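You operate a simulated robot arm through the tools that you are given. There is no shell and no other tool.

You are at the controls of a simulated robot arm. One attempt, no reset.

JOB
Scan the oat bars and cocoa boxes, then press the orange total button.
Fine: each once; the scanner goes back in its holder.

The check looks at the end state, three seconds after you hand in, the way a careful person would. Anything else that was tipped, shoved, dropped, spilled or broken makes it a failure.

ROBOT AND FRAMES
A 6-joint arm with a two-finger parallel gripper, fixed in place. Base frame: the origin is at the foot of the arm, x ahead of it, y to its left, z up; the work surface is at about z = 800. Units: mm, degrees, N and s.
With the tool pointing down near the work surface it reaches from about 260 to 680 mm from the base axis. Its first joint turns from -66.0 to 66.0 degrees. Payload 2.9 kg.
The TCP is the grasp point between the finger pads, 30 mm short of the fingertips. In the tool frame z runs along the fingers and y along their closing line. The gripper opens to 110 mm. The fingers are 20 mm wide and 10 mm thick; the gripper's body (48 by 112 mm) begins 55 mm behind the TCP.
Orientation is that of the tool frame in the base frame, as [roll, pitch, yaw] about the fixed x, y, z axes, in that order (R = Rz(yaw) Ry(pitch) Rx(roll)). With the fingers straight down and closing along the base's y, the tool's x points along the base's -x, its y along +y and its z along -z.

CONTROLS
- The arm moves only by the tool servo_tool. Its argument "plan" is a list of rows, each a list of 2 entries, a list of its own where there are three numbers: the shift along the base's x, y, z in units of 250 mm (1.0 is 250 mm), then the turn, a rotation vector about the base's x, y, z in units of 60 degrees (1.0 is 60 degrees). In form: [[[x, y, z], [rx, ry, rz]], ...]. A call has 1 to 20 rows; each row is the pose to reach, as a shift and turn from the pose commanded when the call began. "gripper" is the opening in per cent of the stroke, from 0 (shut) to 100 (fully open), set as the call begins (left out, the last holds). A call with a number of a shift or a turn outside -1 to 1 is refused whole. A row lasts 0.2 s, in which the tool goes at most 50 mm and 8.6 degrees; a call with a longer step from one row to the next is refused whole, and so is a gripper value outside its range. Where a pose cannot be reached the arm comes as near as it can. A force on the tool above 40 N (or 10 N above the force at the start of the call, whichever is more), or a blocked arm, ends the call early, and 0.2 s more pass. Each finger travels about 108 mm/s and halts on what it meets, pressing with about 30 N; the grip force reading is that of the motor and also rises with nothing between the fingers. The clock runs only during rows and for 0.2 s after the last one: add rows that repeat a pose to give the fingers time. It gives the time, the measured TCP pose, the force on the tool (base axes), the opening and the grip force at its end, in the units of the frame above (readings bear some noise), with the torque about the TCP (base axes, N m) and any sound that the robot's microphone picked up, and new pictures: "show" is both (left out), scene, wrist or none.
- Cameras (640 x 400 px; columns grow to the right, rows downward): "scene" is fixed at [91.4, 445.1, 1386.7]; the picture's right is [-0.61, -0.80, 0.00], its down [-0.43, 0.33, -0.84] and it looks along [0.67, -0.51, -0.54] (base axes); focal length 335 px, centre (320, 200). "wrist" rides on the gripper at [72, 17, -103] in the tool frame; the picture's right is [-0.23, 0.97, 0.00], its down [-0.76, -0.18, -0.62] and it looks along [-0.61, -0.14, 0.78] (tool axes); focal length 222 px, centre (320, 200). There is no depth. A picture from a camera that has moved, and an enlarged one, comes with that camera's place and axes in the base frame and with its lens.
- close_up(camera, box): a new picture of the part [left, top, right, bottom] of that camera's present view, enlarged. The clock stands still meanwhile.
- finish_job(): hands the job in; it is judged then, once.

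Places have to be worked out from the pictures, the camera data and where the tool is seen. Open the gripper and draw the arm clear of the work before you hand the job in, unless the task says otherwise.

The tools are called after "Call:" as name(argument=value, ...) on one line, values as JSON. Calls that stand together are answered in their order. servo_tool: Moves the arm, as the interface text tells. Its arguments: {"type":"object","properties":{"plan":{"type":"array"},"gripper":{"type":"number"},"show":{"type":"string","enum":["both","scene","wrist","none"]}},"required":["plan"]} The other tools are called the same way: close_up (camera, box) takes an enlarged picture of a part of a camera's view; finish_job () hands the job in.

At the start:

```text
time_s: 0.0
position: [431.3, -78.2, 1207.2]
tool_rot: [-180.0, 0.0, 180.0]
wrist_force: [-0.6, -0.7, 0.3]
torque: [-0.02, 0.03, -0.02]
width: 109.8
finger_force: 0.1
```

scene: 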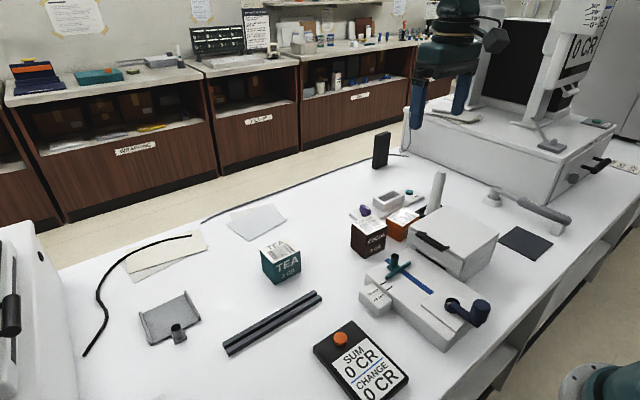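
wrist: 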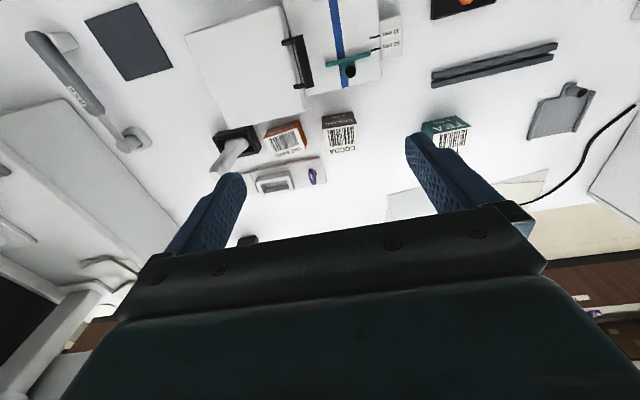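

The first pictures show a tea box, a cocoa box, an orange box (probably oat bars), a scanner-like device and a button panel. I'll enlarge the pictures to identify things before moving.

Call:
close_up(camera="scene", box=[340, 130, 580, 280])

Call:
close_up(camera="wrist", box=[180, 0, 500, 200])

Call:
close_up(camera="scene", box=[200, 200, 520, 400])

Call:
close_up(camera="wrist", box=[0, 0, 320, 200])

```text
2.67 times, centred on (460, 205) of scene
camera zoom: at [91.4, 445.1, 1386.7], right [-0.61, -0.8, 0.0], down [-0.43, 0.33, -0.84], along [0.67, -0.51, -0.54], focal length 892 px, centre (-53, 187)
```

zoom: 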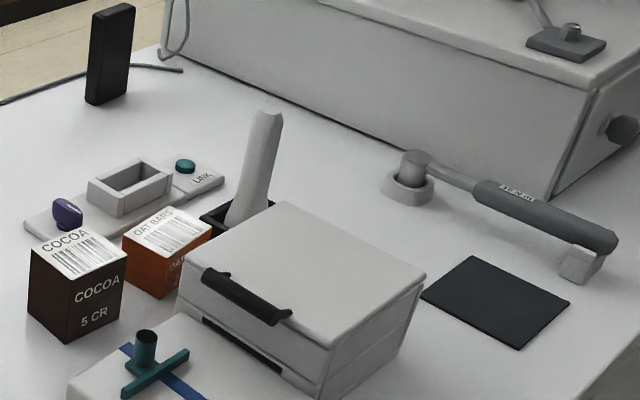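

```text
2.00 times, centred on (340, 100) of wrist
camera zoom: at [357.7, -60.9, 1310.0], right [0.23, 0.97, 0.0], down [0.76, -0.18, 0.62], along [0.61, -0.14, -0.78], focal length 444 px, centre (280, 400)
```

zoom: 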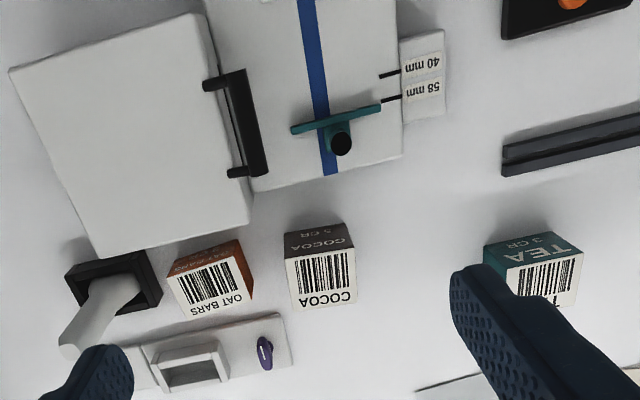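

```text
2.00 times, centred on (360, 300) of scene
camera zoom: at [91.4, 445.1, 1386.7], right [-0.61, -0.8, 0.0], down [-0.43, 0.33, -0.84], along [0.67, -0.51, -0.54], focal length 669 px, centre (240, 0)
```

zoom: 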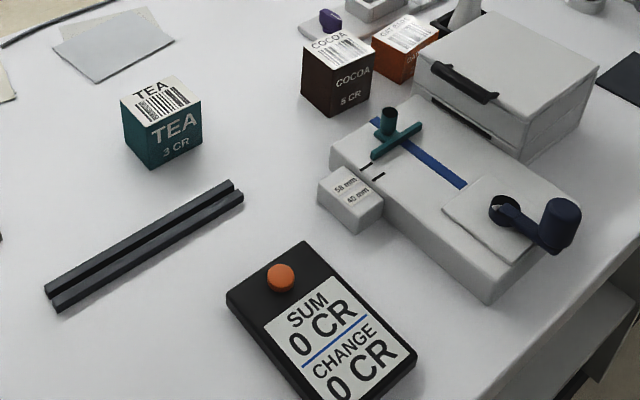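

```text
2.00 times, centred on (160, 100) of wrist
camera zoom: at [357.7, -60.9, 1310.0], right [0.23, 0.97, 0.0], down [0.76, -0.18, 0.62], along [0.61, -0.14, -0.78], focal length 444 px, centre (640, 400)
```

zoom: 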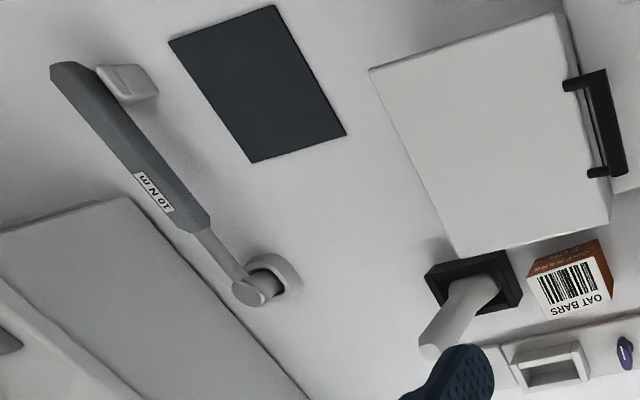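

I'll zoom further on the scanner-like handle, the device with the teal button, and the box labels.

Call:
close_up(camera="scene", box=[345, 165, 465, 240])

Call:
close_up(camera="wrist", box=[190, 110, 350, 210])

Call:
close_up(camera="scene", box=[540, 0, 640, 60])

Call:
close_up(camera="scene", box=[0, 200, 320, 400])

```text
5.33 times, centred on (405, 202) of scene
camera zoom: at [91.4, 445.1, 1386.7], right [-0.61, -0.8, 0.0], down [-0.43, 0.33, -0.84], along [0.67, -0.51, -0.54], focal length 1785 px, centre (-133, 187)
```

zoom: 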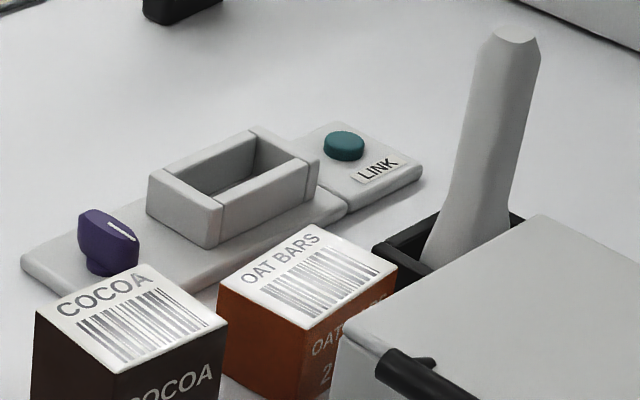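

```text
4.00 times, centred on (270, 160) of wrist
camera zoom: at [357.7, -60.9, 1310.0], right [0.23, 0.97, 0.0], down [0.76, -0.18, 0.62], along [0.61, -0.14, -0.78], focal length 888 px, centre (520, 360)
```

zoom: 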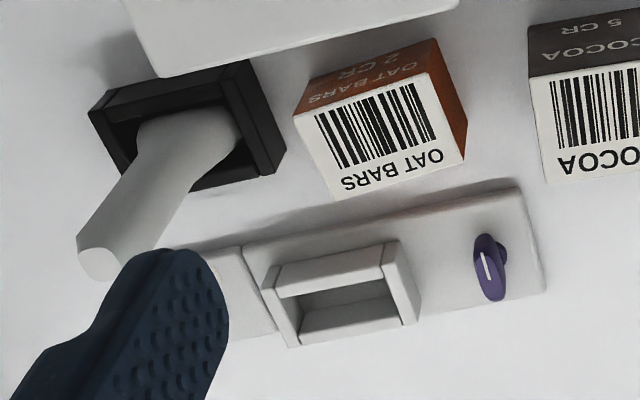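

```text
6.40 times, centred on (590, 30) of scene
camera zoom: at [91.4, 445.1, 1386.7], right [-0.61, -0.8, 0.0], down [-0.43, 0.33, -0.84], along [0.67, -0.51, -0.54], focal length 2142 px, centre (-1408, 1288)
```

zoom: 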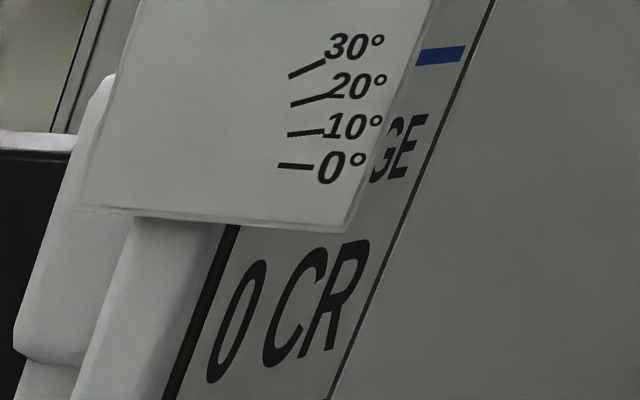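

```text
2.00 times, centred on (160, 300) of scene
camera zoom: at [91.4, 445.1, 1386.7], right [-0.61, -0.8, 0.0], down [-0.43, 0.33, -0.84], along [0.67, -0.51, -0.54], focal length 669 px, centre (640, 0)
```

zoom: 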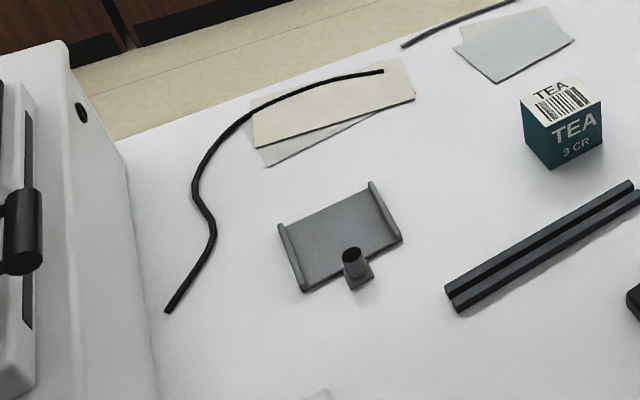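

The grey handle in the black holder looks like the scanner, standing at about (525, -300) with its top near z 950. I'll move the camera nearer to it, staying high, for a closer look.

Call:
servo_tool(plan=[[[-0.02, -0.12, -0.07], [0, 0, -0.08]], [[-0.04, -0.24, -0.14], [0, 0, -0.16]], [[-0.06, -0.36, -0.21], [0, 0, -0.24]], [[-0.08, -0.48, -0.28], [0, 0, -0.32]], [[-0.1, -0.6, -0.35], [0, 0, -0.4]], [[-0.12, -0.72, -0.4], [0, 0, -0.48]]], gripper=100, show="both")

```text
time_s: 1.4
position: [401.0, -258.8, 1109.5]
tool_rot: [180.0, -0.2, 151.0]
wrist_force: [0.3, 0.3, -0.2]
torque: [0.0, -0.01, 0.0]
width: 110.0
finger_force: 0.0
camera wrist: at [345.0, -209.6, 1211.8], right [0.67, 0.74, 0.0], down [0.58, -0.52, 0.62], along [0.46, -0.42, -0.78], focal length 222 px, centre (320, 200)
```

scene: 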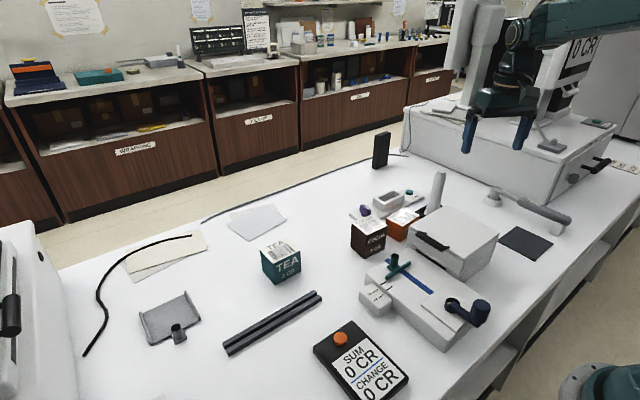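
wrist: 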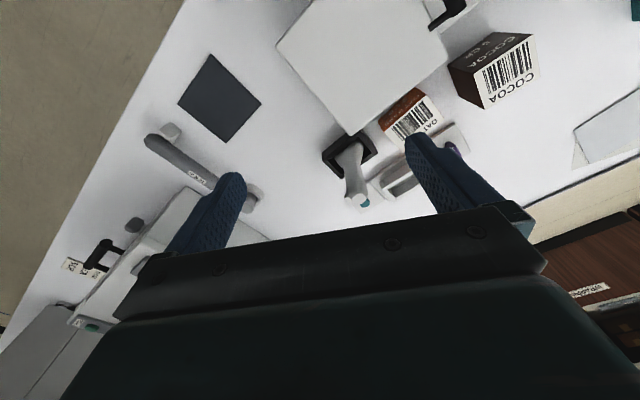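

The scanner is now nearer the picture centre. I'll enlarge it to see its shape and orientation.

Call:
close_up(camera="wrist", box=[300, 80, 460, 220])

Call:
close_up(camera="scene", box=[400, 150, 480, 230])

```text
2.86 times, centred on (380, 150) of wrist
camera zoom: at [345.0, -209.6, 1211.8], right [0.67, 0.74, 0.0], down [0.58, -0.52, 0.62], along [0.46, -0.42, -0.78], focal length 635 px, centre (149, 343)
```

zoom: 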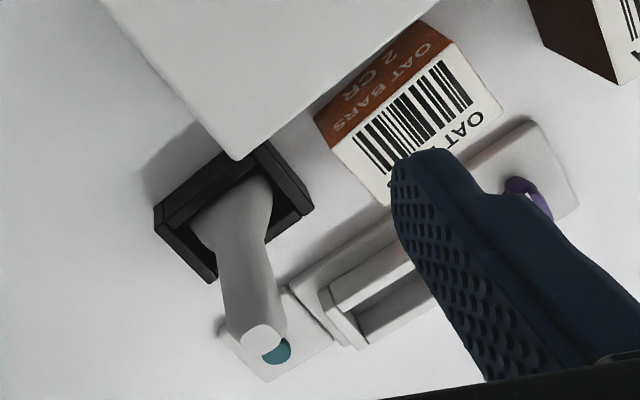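

```text
5.00 times, centred on (440, 190) of scene
camera zoom: at [91.4, 445.1, 1386.7], right [-0.61, -0.8, 0.0], down [-0.43, 0.33, -0.84], along [0.67, -0.51, -0.54], focal length 1673 px, centre (-280, 250)
```

zoom: 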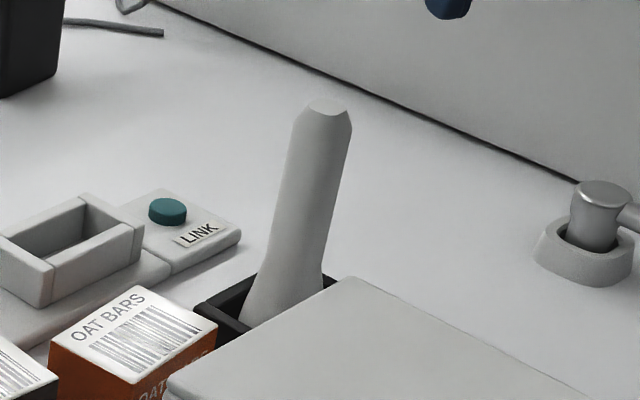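

The handle top comes out at about (529, -300, 963), the holder is roughly aligned with the base axes, and the handle is about 30 mm thick. I'll move to hover nearer, roughly lined up with the holder, and check the handle's faces.

Call:
servo_tool(plan=[[[0.1, -0.03, -0.03], [0, 0, 0.1]], [[0.2, -0.06, -0.06], [0, 0, 0.2]], [[0.3, -0.1, -0.1], [0, 0, 0.3]], [[0.36, -0.127, -0.12], [0, 0, 0.4]], [[0.36, -0.127, -0.12], [0, 0, 0.4]]], gripper=100, show="both")

Call:
close_up(camera="wrist", box=[220, 40, 420, 200])

```text
time_s: 2.6
position: [490.4, -287.3, 1078.6]
tool_rot: [-180.0, 0.0, 175.3]
wrist_force: [0.4, -0.1, -0.3]
torque: [-0.02, 0.03, 0.0]
width: 109.9
finger_force: 0.0
camera wrist: at [418.9, -265.6, 1181.8], right [0.31, 0.95, 0.0], down [0.74, -0.24, 0.62], along [0.59, -0.19, -0.78], focal length 222 px, centre (320, 200)
```

scene: 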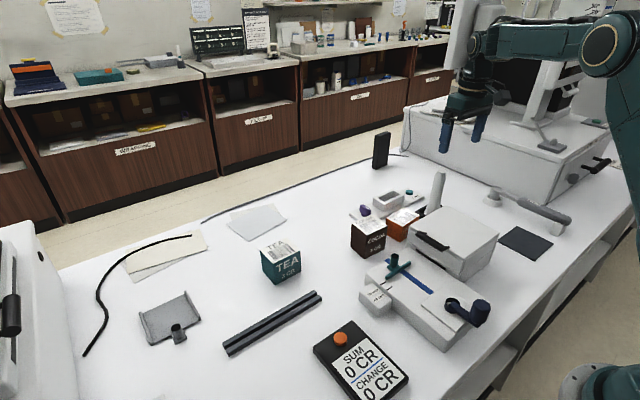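
wrist: 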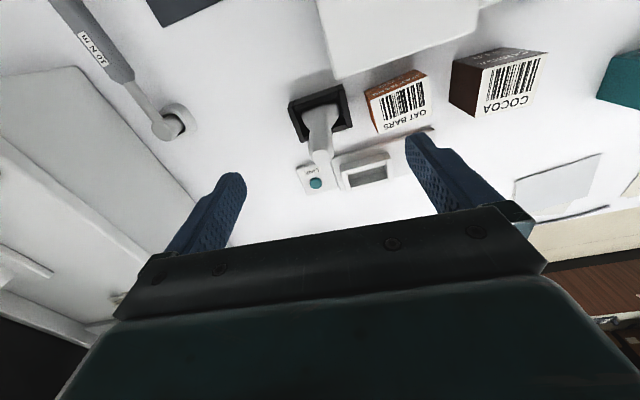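

```text
2.50 times, centred on (320, 120) of wrist
camera zoom: at [418.9, -265.6, 1181.8], right [0.31, 0.95, 0.0], down [0.74, -0.24, 0.62], along [0.59, -0.19, -0.78], focal length 555 px, centre (320, 400)
```

zoom: 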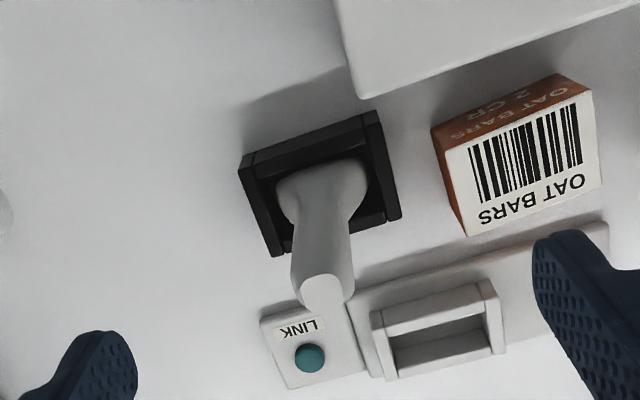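

The newest picture puts the handle top at about (529, -299, 963), and the holder square to the base axes, spanning x 495–554 and y -340 to -257. I'll line up over the handle with the fingers straddling it along y, still above its top.

Call:
servo_tool(plan=[[[0.05, -0.013, -0.08], [0, 0, 0.03]], [[0.1, -0.026, -0.16], [0, 0, 0.06]], [[0.148, -0.038, -0.24], [0, 0, 0.083]], [[0.148, -0.038, -0.24], [0, 0, 0.083]]], gripper=100, show="both")

Call:
close_up(camera="scene", box=[380, 100, 540, 220])

Call:
close_up(camera="wrist", box=[200, 40, 440, 220])

```text
time_s: 3.6
position: [526.4, -298.6, 1018.2]
tool_rot: [-180.0, 0.0, -179.8]
wrist_force: [-0.4, 0.9, 0.6]
torque: [-0.03, 0.03, -0.02]
width: 110.2
finger_force: 0.1
camera wrist: at [454.4, -282.5, 1120.9], right [0.22, 0.97, 0.0], down [0.76, -0.17, 0.62], along [0.61, -0.14, -0.78], focal length 222 px, centre (320, 200)
```

scene: 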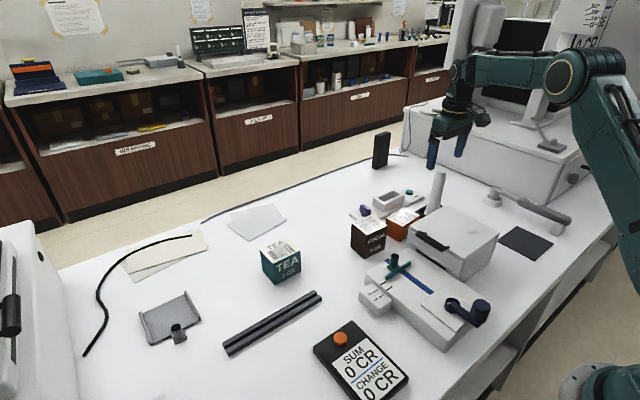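
wrist: 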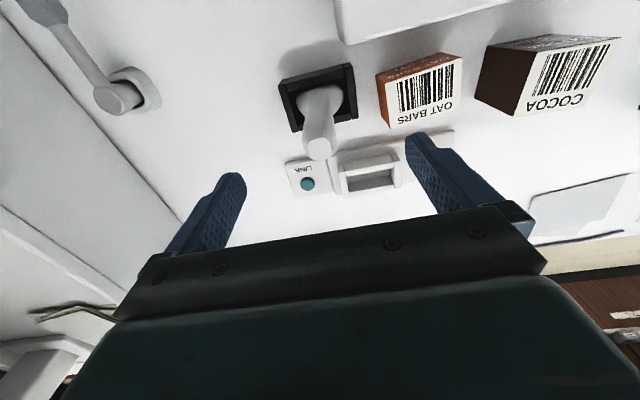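

```text
3.33 times, centred on (460, 160) of scene
camera zoom: at [91.4, 445.1, 1386.7], right [-0.61, -0.8, 0.0], down [-0.43, 0.33, -0.84], along [0.67, -0.51, -0.54], focal length 1115 px, centre (-147, 333)
```

zoom: 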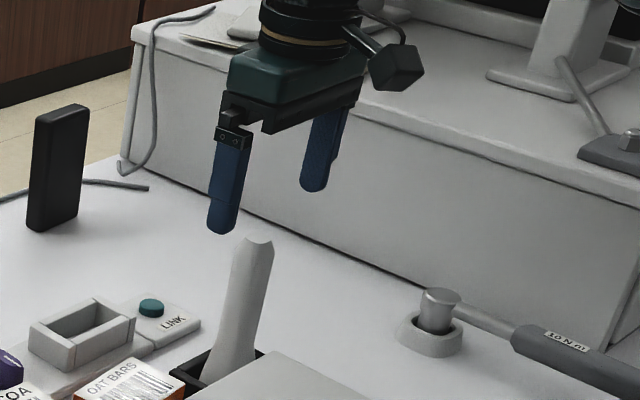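

```text
2.22 times, centred on (320, 130) of wrist
camera zoom: at [454.4, -282.5, 1120.9], right [0.22, 0.97, 0.0], down [0.76, -0.17, 0.62], along [0.61, -0.14, -0.78], focal length 494 px, centre (320, 356)
```

zoom: 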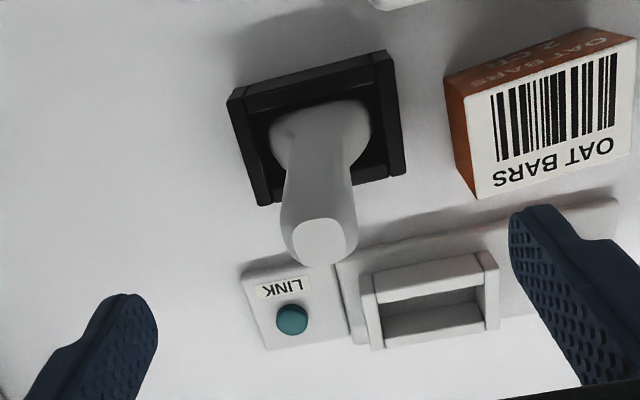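

The handle top is centred at about (529, -300), directly under the tool and well between the fingers. I'll descend to z ≈ 927 with the gripper open.

Call:
servo_tool(plan=[[[0.004, -0.004, -0.1], [0, 0, 0]], [[0.004, -0.004, -0.2], [0, 0, 0]], [[0.004, -0.004, -0.3], [0, 0, 0]], [[0.004, -0.004, -0.36], [0, 0, 0]], [[0.004, -0.004, -0.36], [0, 0, 0]]], gripper=100, show="both")

Call:
close_up(camera="scene", box=[380, 100, 540, 220])

Call:
close_up(camera="wrist", box=[200, 40, 440, 220])

```text
time_s: 4.8
position: [526.8, -299.8, 927.1]
tool_rot: [179.9, 0.0, -179.8]
wrist_force: [0.3, -0.2, -0.5]
torque: [0.01, 0.02, 0.01]
width: 109.7
finger_force: 0.1
camera wrist: at [454.5, -283.3, 1029.9], right [0.22, 0.97, 0.0], down [0.76, -0.18, 0.62], along [0.61, -0.14, -0.78], focal length 222 px, centre (320, 200)
```

scene: 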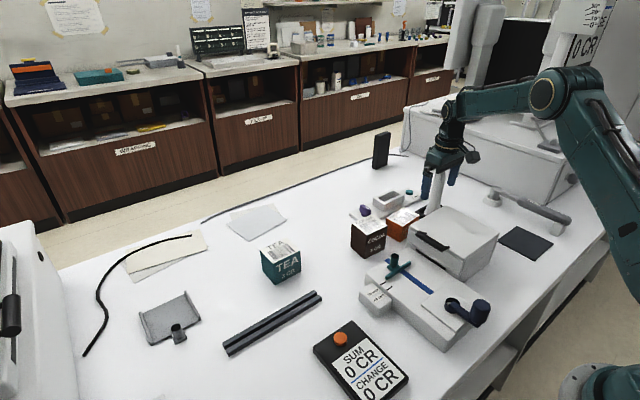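
wrist: 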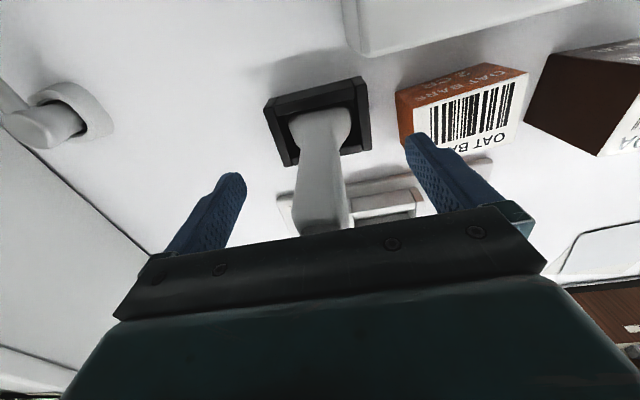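

```text
3.33 times, centred on (460, 160) of scene
camera zoom: at [91.4, 445.1, 1386.7], right [-0.61, -0.8, 0.0], down [-0.43, 0.33, -0.84], along [0.67, -0.51, -0.54], focal length 1115 px, centre (-147, 333)
```

zoom: 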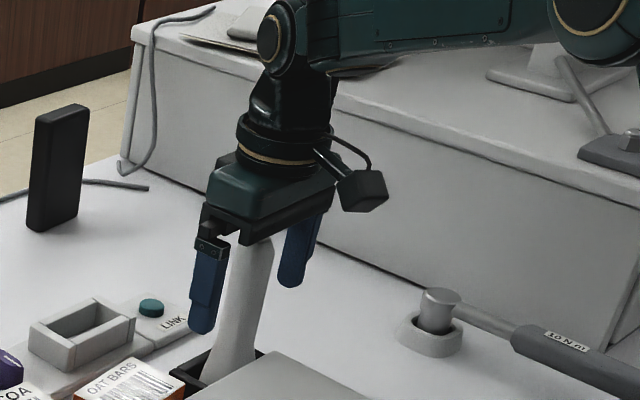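

```text
2.22 times, centred on (320, 130) of wrist
camera zoom: at [454.5, -283.3, 1029.9], right [0.22, 0.97, 0.0], down [0.76, -0.18, 0.62], along [0.61, -0.14, -0.78], focal length 494 px, centre (320, 356)
```

zoom: 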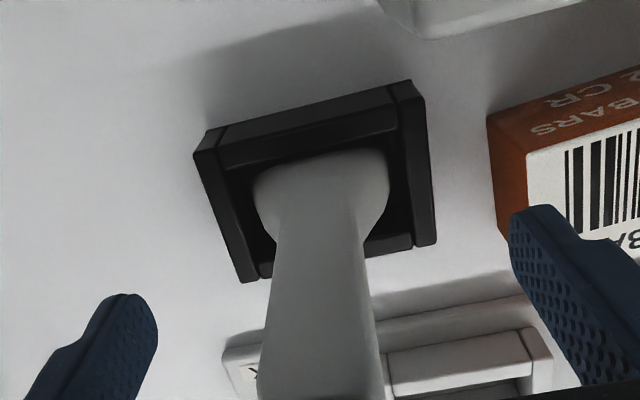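

The fingers straddle the handle with clear space on both sides. I'll close the gripper on it while holding position.

Call:
servo_tool(plan=[[[0, 0, 0], [0, 0, 0]], [[0, 0, 0], [0, 0, 0]], [[0, 0, 0], [0, 0, 0]], [[0, 0, 0], [0, 0, 0]]], gripper=0, show="both")

Call:
close_up(camera="scene", box=[380, 100, 540, 220])

```text
time_s: 5.8
position: [527.7, -298.8, 927.6]
tool_rot: [180.0, -0.1, -179.7]
wrist_force: [0.1, 0.5, 0.3]
torque: [0.06, 0.01, 0.0]
width: 27.0
finger_force: 30.1
camera wrist: at [454.5, -283.3, 1030.0], right [0.22, 0.97, 0.0], down [0.76, -0.18, 0.62], along [0.61, -0.14, -0.78], focal length 222 px, centre (320, 200)
```

scene: 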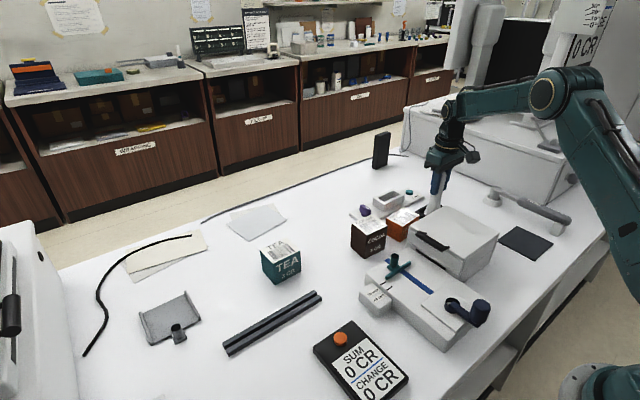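
wrist: 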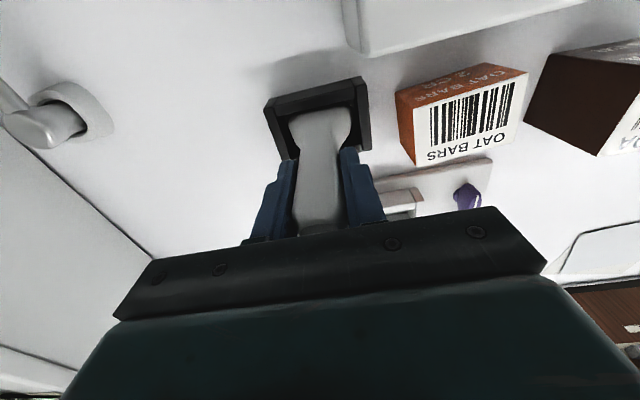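

```text
3.33 times, centred on (460, 160) of scene
camera zoom: at [91.4, 445.1, 1386.7], right [-0.61, -0.8, 0.0], down [-0.43, 0.33, -0.84], along [0.67, -0.51, -0.54], focal length 1115 px, centre (-147, 333)
```

zoom: 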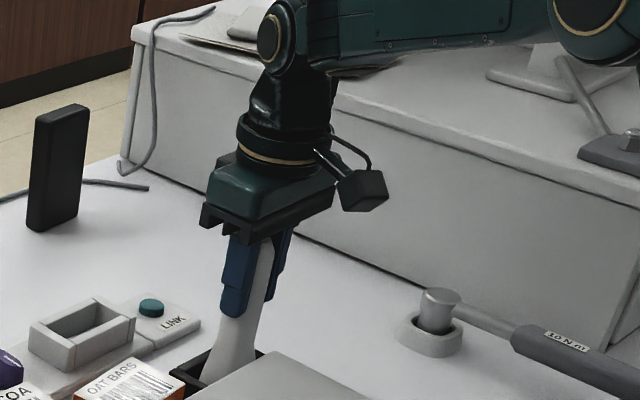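

Gripped at 27 mm width with 30 N. I'll lift straight up in small steps, recording that the grip pose is about (528, -299, 927) for the return.

Call:
servo_tool(plan=[[[0, 0, 0.05], [0, 0, 0]], [[0, 0, 0.1], [0, 0, 0]], [[0, 0, 0.15], [0, 0, 0]], [[0, 0, 0.2], [0, 0, 0]], [[0, 0, 0.26], [0, 0, 0]], [[0, 0, 0.34], [0, 0, 0]], [[0, 0, 0.42], [0, 0, 0]], [[0, 0, 0.42], [0, 0, 0]]], gripper=0, show="both")

Call:
close_up(camera="scene", box=[380, 80, 540, 220])

Call:
close_up(camera="wrist", box=[200, 40, 440, 260])

```text
time_s: 7.6
position: [529.6, -300.3, 1032.4]
tool_rot: [-180.0, 0.0, -179.8]
wrist_force: [1.6, 0.0, -1.6]
torque: [-0.02, 0.02, 0.07]
width: 27.0
finger_force: 29.9
camera wrist: at [456.3, -284.1, 1134.7], right [0.22, 0.97, 0.0], down [0.76, -0.18, 0.62], along [0.61, -0.14, -0.78], focal length 222 px, centre (320, 200)
```

scene: 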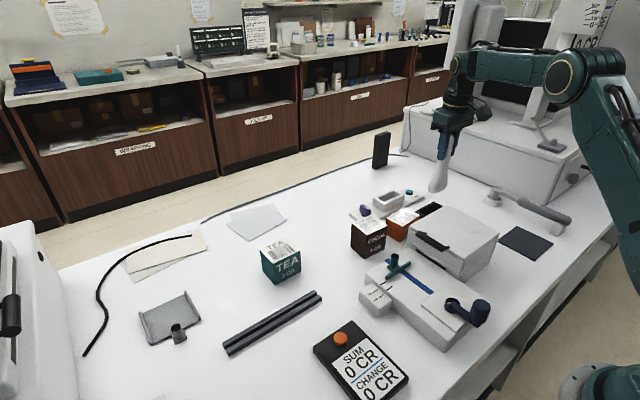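
wrist: 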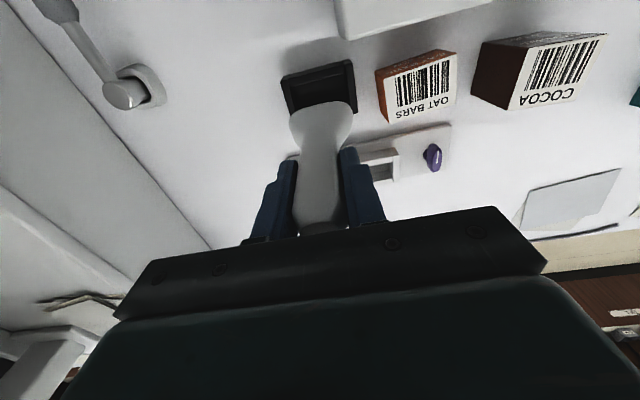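

```text
2.86 times, centred on (460, 150) of scene
camera zoom: at [91.4, 445.1, 1386.7], right [-0.61, -0.8, 0.0], down [-0.43, 0.33, -0.84], along [0.67, -0.51, -0.54], focal length 956 px, centre (-80, 343)
```

zoom: 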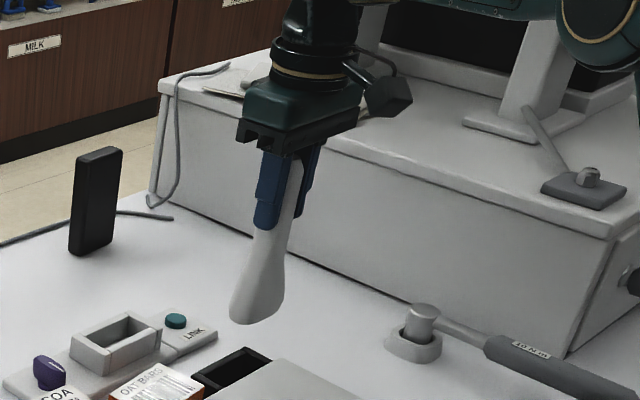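

```text
1.82 times, centred on (320, 150) of wrist
camera zoom: at [456.3, -284.1, 1134.7], right [0.22, 0.97, 0.0], down [0.76, -0.18, 0.62], along [0.61, -0.14, -0.78], focal length 404 px, centre (320, 291)
```

zoom: 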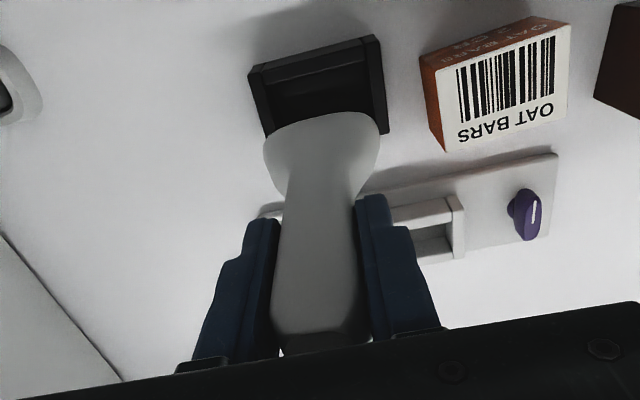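

The scanner is out of its holder and has a paddle-shaped head at the bottom, but no window shows on the sides facing the cameras. I'll lift a little more and yaw +90° so the scene camera can see the face that was pointing +x.

Call:
servo_tool(plan=[[[0, 0, 0.1], [0, 0, 0.125]], [[0, 0, 0.2], [0, 0, 0.25]], [[0, 0, 0.28], [0, 0, 0.375]], [[0, 0, 0.28], [0, 0, 0.5]], [[0, 0, 0.28], [0, 0, 0.625]], [[0, 0, 0.28], [0, 0, 0.75]], [[0, 0, 0.28], [0, 0, 0.875]], [[0, 0, 0.28], [0, 0, 1.0]]], gripper=0, show="both")

Call:
close_up(camera="scene", box=[380, 60, 540, 220])

```text
time_s: 9.4
position: [528.6, -300.4, 1101.3]
tool_rot: [-179.9, 0.0, -119.8]
wrist_force: [-0.2, 0.4, -1.0]
torque: [0.02, 0.01, 0.01]
width: 27.3
finger_force: 30.2
camera wrist: at [477.8, -354.9, 1204.8], right [-0.73, 0.68, 0.0], down [0.53, 0.57, 0.62], along [0.42, 0.46, -0.78], focal length 222 px, centre (320, 200)
```

scene: 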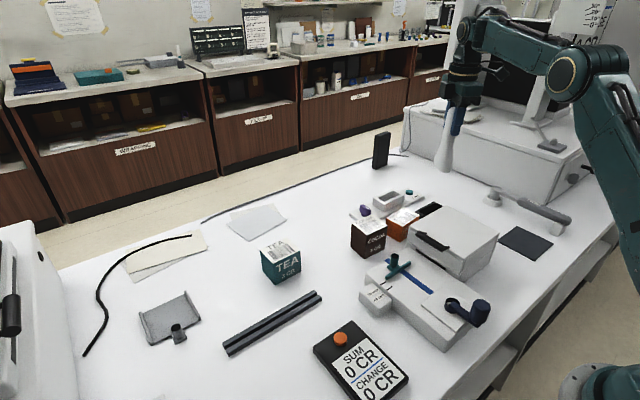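
wrist: 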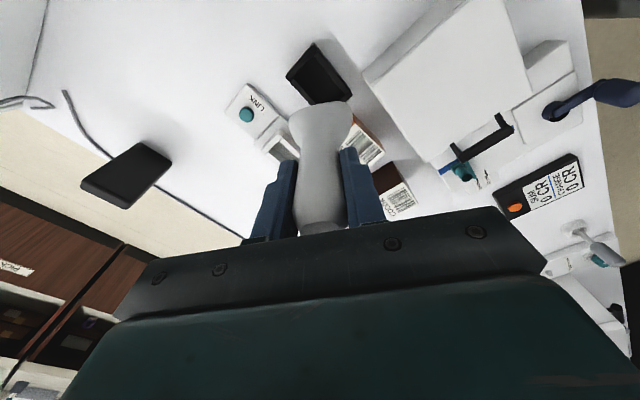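

```text
2.50 times, centred on (460, 140) of scene
camera zoom: at [91.4, 445.1, 1386.7], right [-0.61, -0.8, 0.0], down [-0.43, 0.33, -0.84], along [0.67, -0.51, -0.54], focal length 836 px, centre (-30, 350)
```

zoom: 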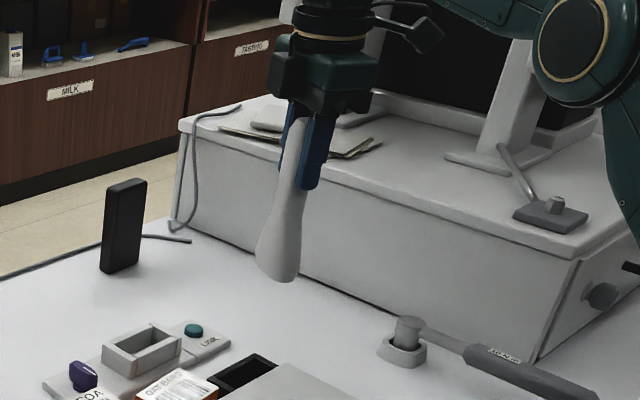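

No window is visible from this side yet. I'll continue the yaw another 60°, so the original +x face looks straight at the scene camera.

Call:
servo_tool(plan=[[[0, 0, 0], [0, 0, 0.125]], [[0, 0, 0], [0, 0, 0.25]], [[0, 0, 0], [0, 0, 0.375]], [[0, 0, 0], [0, 0, 0.5]], [[0, 0, 0], [0, 0, 0.625]], [[0, 0, 0], [0, 0, 0.75]], [[0, 0, 0], [0, 0, 0.875]], [[0, 0, 0], [0, 0, 1.0]]], gripper=0, show="both")

Call:
close_up(camera="scene", box=[400, 60, 520, 200])

```text
time_s: 11.2
position: [528.1, -300.2, 1101.7]
tool_rot: [-179.9, 0.0, -59.7]
wrist_force: [0.4, -0.2, -2.5]
torque: [-0.04, 0.0, -0.03]
width: 27.2
finger_force: 30.2
camera wrist: at [550.1, -370.9, 1204.5], right [-0.96, -0.3, 0.0], down [-0.23, 0.75, 0.62], along [-0.18, 0.6, -0.78], focal length 222 px, centre (320, 200)
```

scene: 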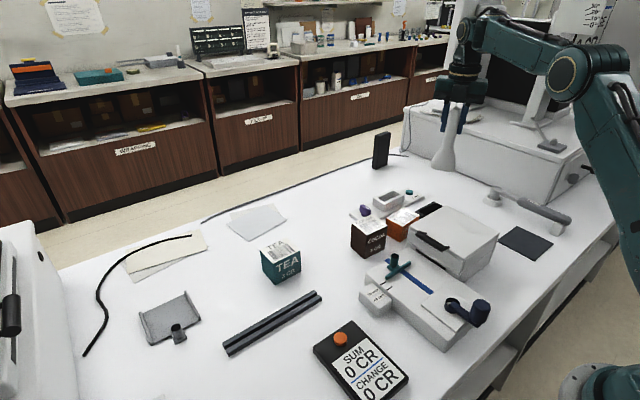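
wrist: 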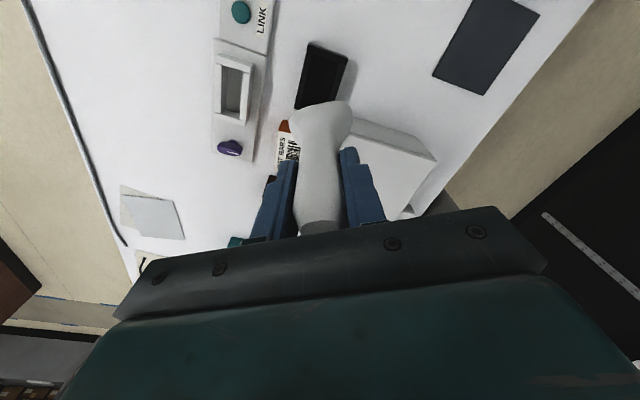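

```text
2.86 times, centred on (460, 130) of scene
camera zoom: at [91.4, 445.1, 1386.7], right [-0.61, -0.8, 0.0], down [-0.43, 0.33, -0.84], along [0.67, -0.51, -0.54], focal length 956 px, centre (-80, 400)
```

zoom: 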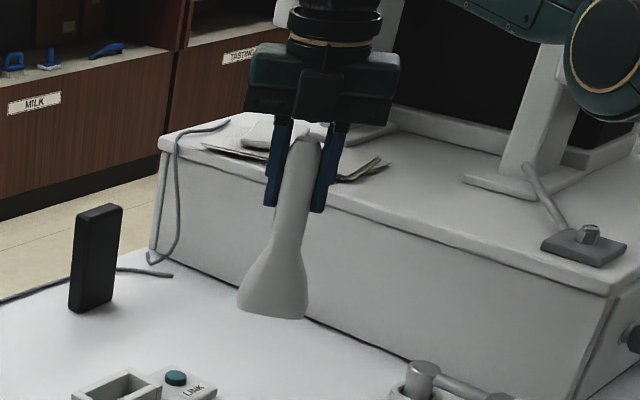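

The +x face is plain too, so the window must be in the flat end of the head, facing down along the tool. I'll move inward over the white printer, away from any barcode, and tilt the head toward the scene camera to confirm.

Call:
servo_tool(plan=[[[-0.1, 0.1, 0.03], [0, 0, 0]], [[-0.2, 0.2, 0.06], [0, 0, 0]], [[-0.3, 0.3, 0.1], [0, 0, 0]], [[-0.352, 0.4, 0.12], [0, 0, 0]], [[-0.352, 0.4, 0.12], [0.11, 0.065, 0]], [[-0.352, 0.4, 0.12], [0.22, 0.13, 0]], [[-0.352, 0.4, 0.12], [0.33, 0.195, 0]], [[-0.352, 0.4, 0.12], [0.44, 0.26, 0]], [[-0.352, 0.4, 0.12], [0.55, 0.325, 0]], [[-0.352, 0.4, 0.12], [0.64, 0.38, 0]]], gripper=0, show="scene")

Call:
close_up(camera="scene", box=[360, 60, 540, 220])

```text
time_s: 13.4
position: [346.9, -125.5, 1006.0]
tool_rot: [179.9, 43.8, -60.1]
wrist_force: [-0.3, -0.1, -1.0]
torque: [-0.07, -0.02, 0.02]
width: 27.2
finger_force: 29.8
out of reach, approached as far as the arm can: row 6, 7, 8, 9, 10
```

scene: 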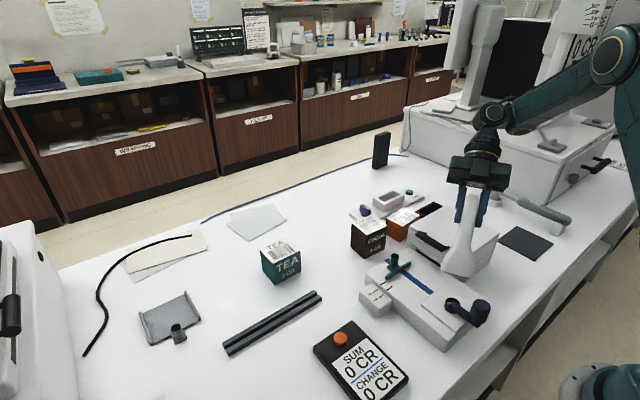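

```text
2.50 times, centred on (450, 140) of scene
camera zoom: at [91.4, 445.1, 1386.7], right [-0.61, -0.8, 0.0], down [-0.43, 0.33, -0.84], along [0.67, -0.51, -0.54], focal length 836 px, centre (-5, 350)
```

zoom: 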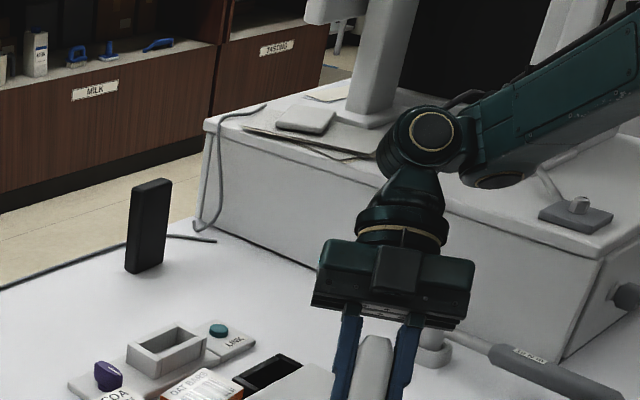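

The arm could not hold that tilt at the commanded height and drifted down to z 1006, though without contact. I'll zoom on the scanner head where it now is.

Call:
close_up(camera="scene", box=[400, 180, 540, 300])

```text
3.33 times, centred on (470, 240) of scene
camera zoom: at [91.4, 445.1, 1386.7], right [-0.61, -0.8, 0.0], down [-0.43, 0.33, -0.84], along [0.67, -0.51, -0.54], focal length 1115 px, centre (-180, 67)
```

zoom: 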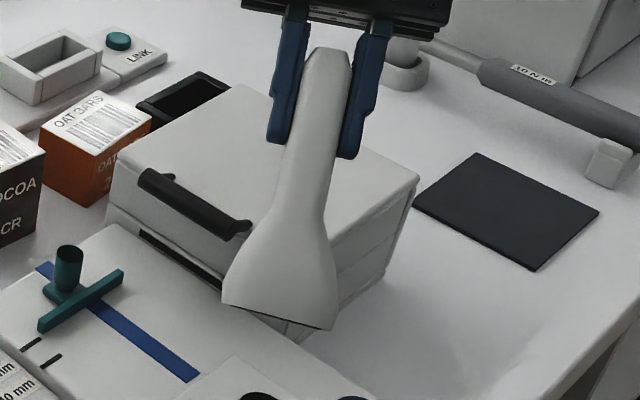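

The bottom edge of the head shows a thin dark strip, which fits a window in the end face. I'll start undoing the tilt while rising, with a short call first to see how the commanded pose is tracked.

Call:
servo_tool(plan=[[[0, 0, 0.1], [-0.11, -0.065, 0]], [[0, 0, 0.1], [-0.22, -0.13, 0]]], gripper=0, show="scene")

```text
time_s: 14.0
position: [347.3, -125.9, 1032.7]
tool_rot: [179.7, 29.3, -59.9]
wrist_force: [0.2, 0.9, -1.5]
torque: [-0.09, 0.0, 0.01]
width: 27.1
finger_force: 30.1
```

scene: 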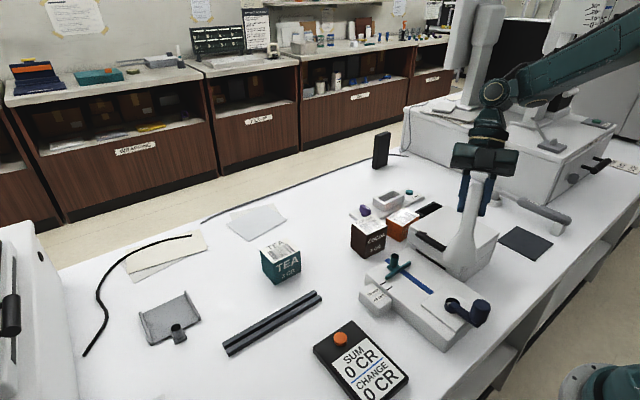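

The command follows the actual pose, so I can continue. I'll undo the remaining 29.3° tilt and rise to about z 1130.

Call:
servo_tool(plan=[[[0, 0, 0.08], [-0.106, -0.061, 0]], [[0, 0, 0.16], [-0.212, -0.122, 0]], [[0, 0, 0.24], [-0.318, -0.183, 0]], [[0, 0, 0.32], [-0.423, -0.244, 0]], [[0, 0, 0.38], [-0.423, -0.244, 0]], [[0, 0, 0.38], [-0.423, -0.244, 0]]], gripper=0, show="both")

Call:
close_up(camera="scene", box=[400, 100, 560, 260])

```text
time_s: 15.4
position: [346.8, -125.2, 1129.6]
tool_rot: [179.6, -0.1, -59.9]
wrist_force: [-0.3, 0.1, -0.9]
torque: [-0.05, 0.0, 0.0]
width: 27.4
finger_force: 29.8
camera wrist: at [368.6, -196.4, 1232.3], right [-0.96, -0.29, 0.01], down [-0.22, 0.75, 0.62], along [-0.19, 0.59, -0.78], focal length 222 px, centre (320, 200)
```

scene: 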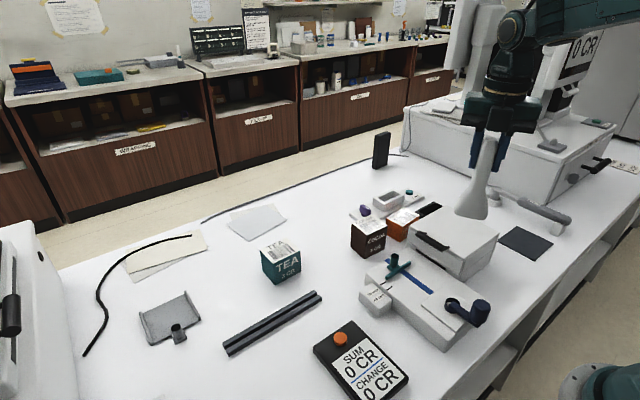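
wrist: 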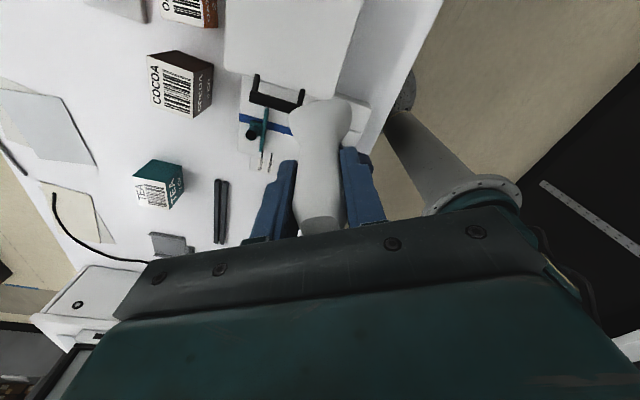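

```text
2.50 times, centred on (480, 180) of scene
camera zoom: at [91.4, 445.1, 1386.7], right [-0.61, -0.8, 0.0], down [-0.43, 0.33, -0.84], along [0.67, -0.51, -0.54], focal length 836 px, centre (-80, 250)
```

zoom: 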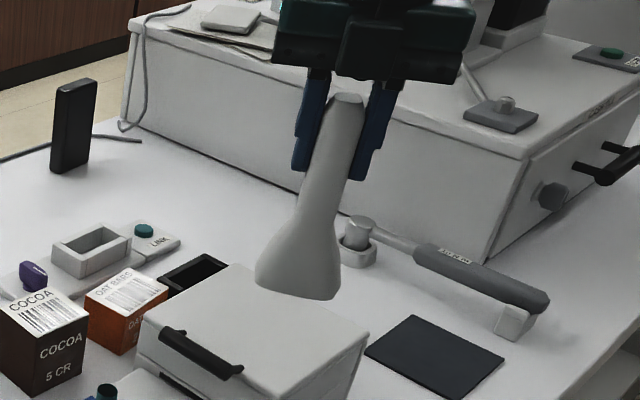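

The scanner hangs straight and secure. The wrist camera now sees the cocoa and oat boxes from a new angle, so I'll enlarge that to measure their poses.

Call:
close_up(camera="wrist", box=[120, 0, 240, 120])

Call:
close_up(camera="scene", box=[340, 190, 430, 270])

```text
3.33 times, centred on (180, 60) of wrist
camera zoom: at [368.6, -196.4, 1232.3], right [-0.96, -0.29, 0.01], down [-0.22, 0.75, 0.62], along [-0.19, 0.59, -0.78], focal length 740 px, centre (787, 667)
```

zoom: 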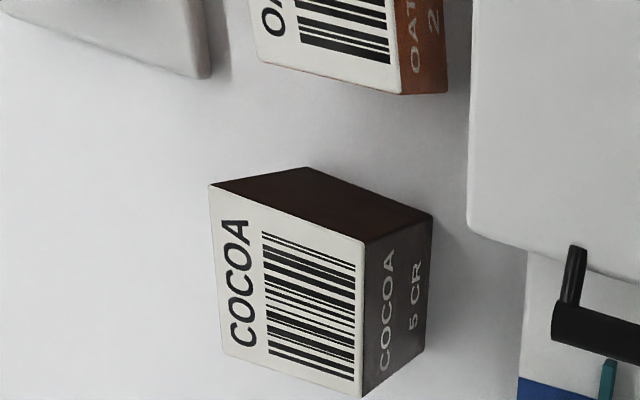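

```text
5.00 times, centred on (385, 230) of scene
camera zoom: at [91.4, 445.1, 1386.7], right [-0.61, -0.8, 0.0], down [-0.43, 0.33, -0.84], along [0.67, -0.51, -0.54], focal length 1673 px, centre (-5, 50)
```

zoom: 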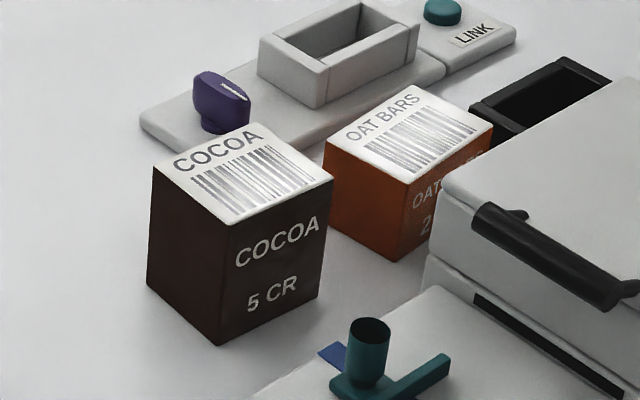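

Triangulating gives: cocoa top at z≈883, centred (551, -61), yaw about -4°, barcode slightly toward -x near (543, -61). Oat bars top at z≈859, centred (543, -182), yaw about +5°, barcode near (537, -183). The printer top is about z 898 and the scanner end about 124 mm below the TCP. I'll return over the holder while turning the yaw back, keeping off all barcodes.

Call:
servo_tool(plan=[[[0.09, -0.087, 0], [0, 0, -0.125]], [[0.18, -0.174, 0], [0, 0, -0.25]], [[0.27, -0.261, 0], [0, 0, -0.375]], [[0.36, -0.348, 0], [0, 0, -0.5]], [[0.45, -0.435, 0], [0, 0, -0.625]], [[0.54, -0.522, 0], [0, 0, -0.75]], [[0.63, -0.609, 0], [0, 0, -0.875]], [[0.724, -0.696, 0], [0, 0, -1.0]], [[0.724, -0.696, 0], [0, 0, -1.0]]], gripper=0, show="scene")

```text
time_s: 17.4
position: [528.5, -299.0, 1129.1]
tool_rot: [179.6, 0.0, -120.0]
wrist_force: [-0.3, 0.6, -1.3]
torque: [0.03, 0.02, 0.0]
width: 27.0
finger_force: 29.6
```

scene: 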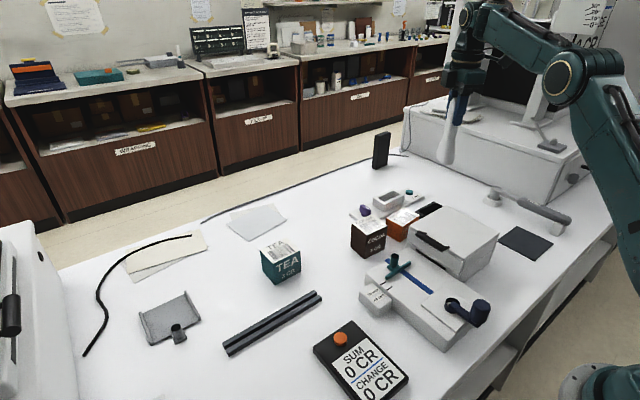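

Over the holder again at z 1129, yaw -120°. I'll finish the yaw to -174.6° (matching the oat box) and lower so the scanner end is about 50 mm above oat-box level, still over the holder.

Call:
servo_tool(plan=[[[0, 0, 0], [0, 0, -0.13]], [[0, 0, 0], [0, 0, -0.26]], [[0, 0, -0.05], [0, 0, -0.39]], [[0, 0, -0.12], [0, 0, -0.52]], [[0, 0, -0.19], [0, 0, -0.65]], [[0, 0, -0.26], [0, 0, -0.78]], [[0, 0, -0.33], [0, 0, -0.91]], [[0, 0, -0.376], [0, 0, -0.91]], [[0, 0, -0.376], [0, 0, -0.91]]], gripper=0, show="both")

Call:
close_up(camera="wrist", box=[240, 20, 480, 200])

Call:
close_up(camera="scene", box=[350, 100, 510, 240])

```text
time_s: 19.4
position: [529.0, -299.5, 1036.6]
tool_rot: [179.7, -0.1, -174.6]
wrist_force: [0.2, 0.0, -1.4]
torque: [-0.02, 0.03, 0.02]
width: 27.1
finger_force: 30.0
camera wrist: at [455.0, -290.3, 1139.3], right [0.13, 0.99, 0.01], down [0.78, -0.11, 0.62], along [0.62, -0.08, -0.78], focal length 222 px, centre (320, 200)
```

scene: 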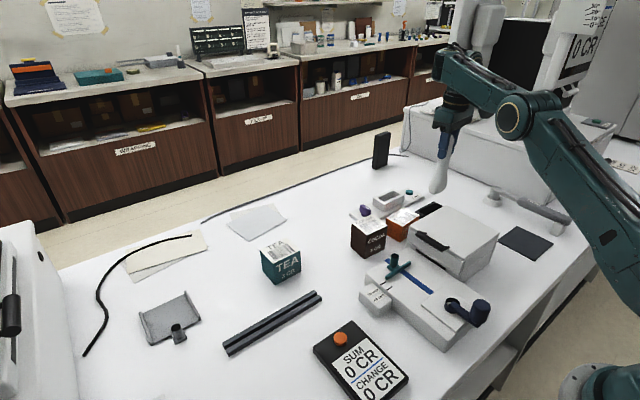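
wrist: 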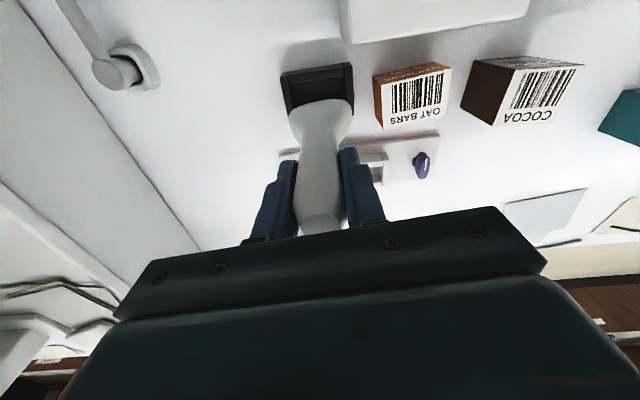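

```text
2.22 times, centred on (360, 110) of wrist
camera zoom: at [455.0, -290.3, 1139.3], right [0.13, 0.99, 0.01], down [0.78, -0.11, 0.62], along [0.62, -0.08, -0.78], focal length 494 px, centre (231, 400)
```

zoom: 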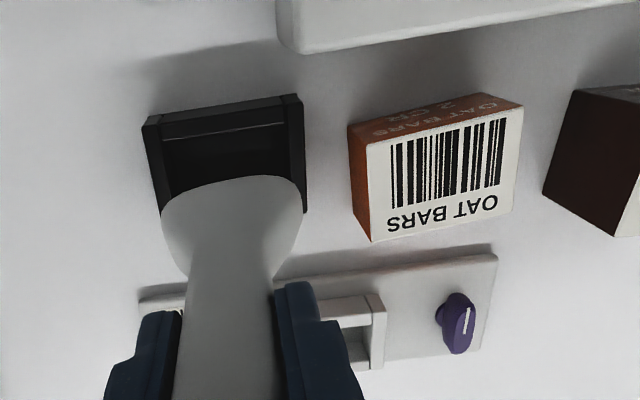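

```text
2.86 times, centred on (430, 170) of scene
camera zoom: at [91.4, 445.1, 1386.7], right [-0.61, -0.8, 0.0], down [-0.43, 0.33, -0.84], along [0.67, -0.51, -0.54], focal length 956 px, centre (6, 286)
```

zoom: 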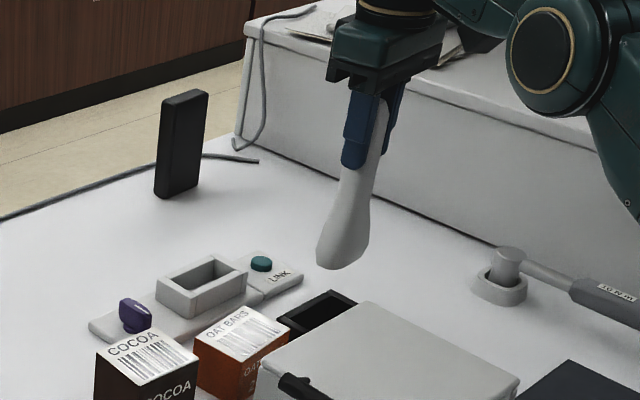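

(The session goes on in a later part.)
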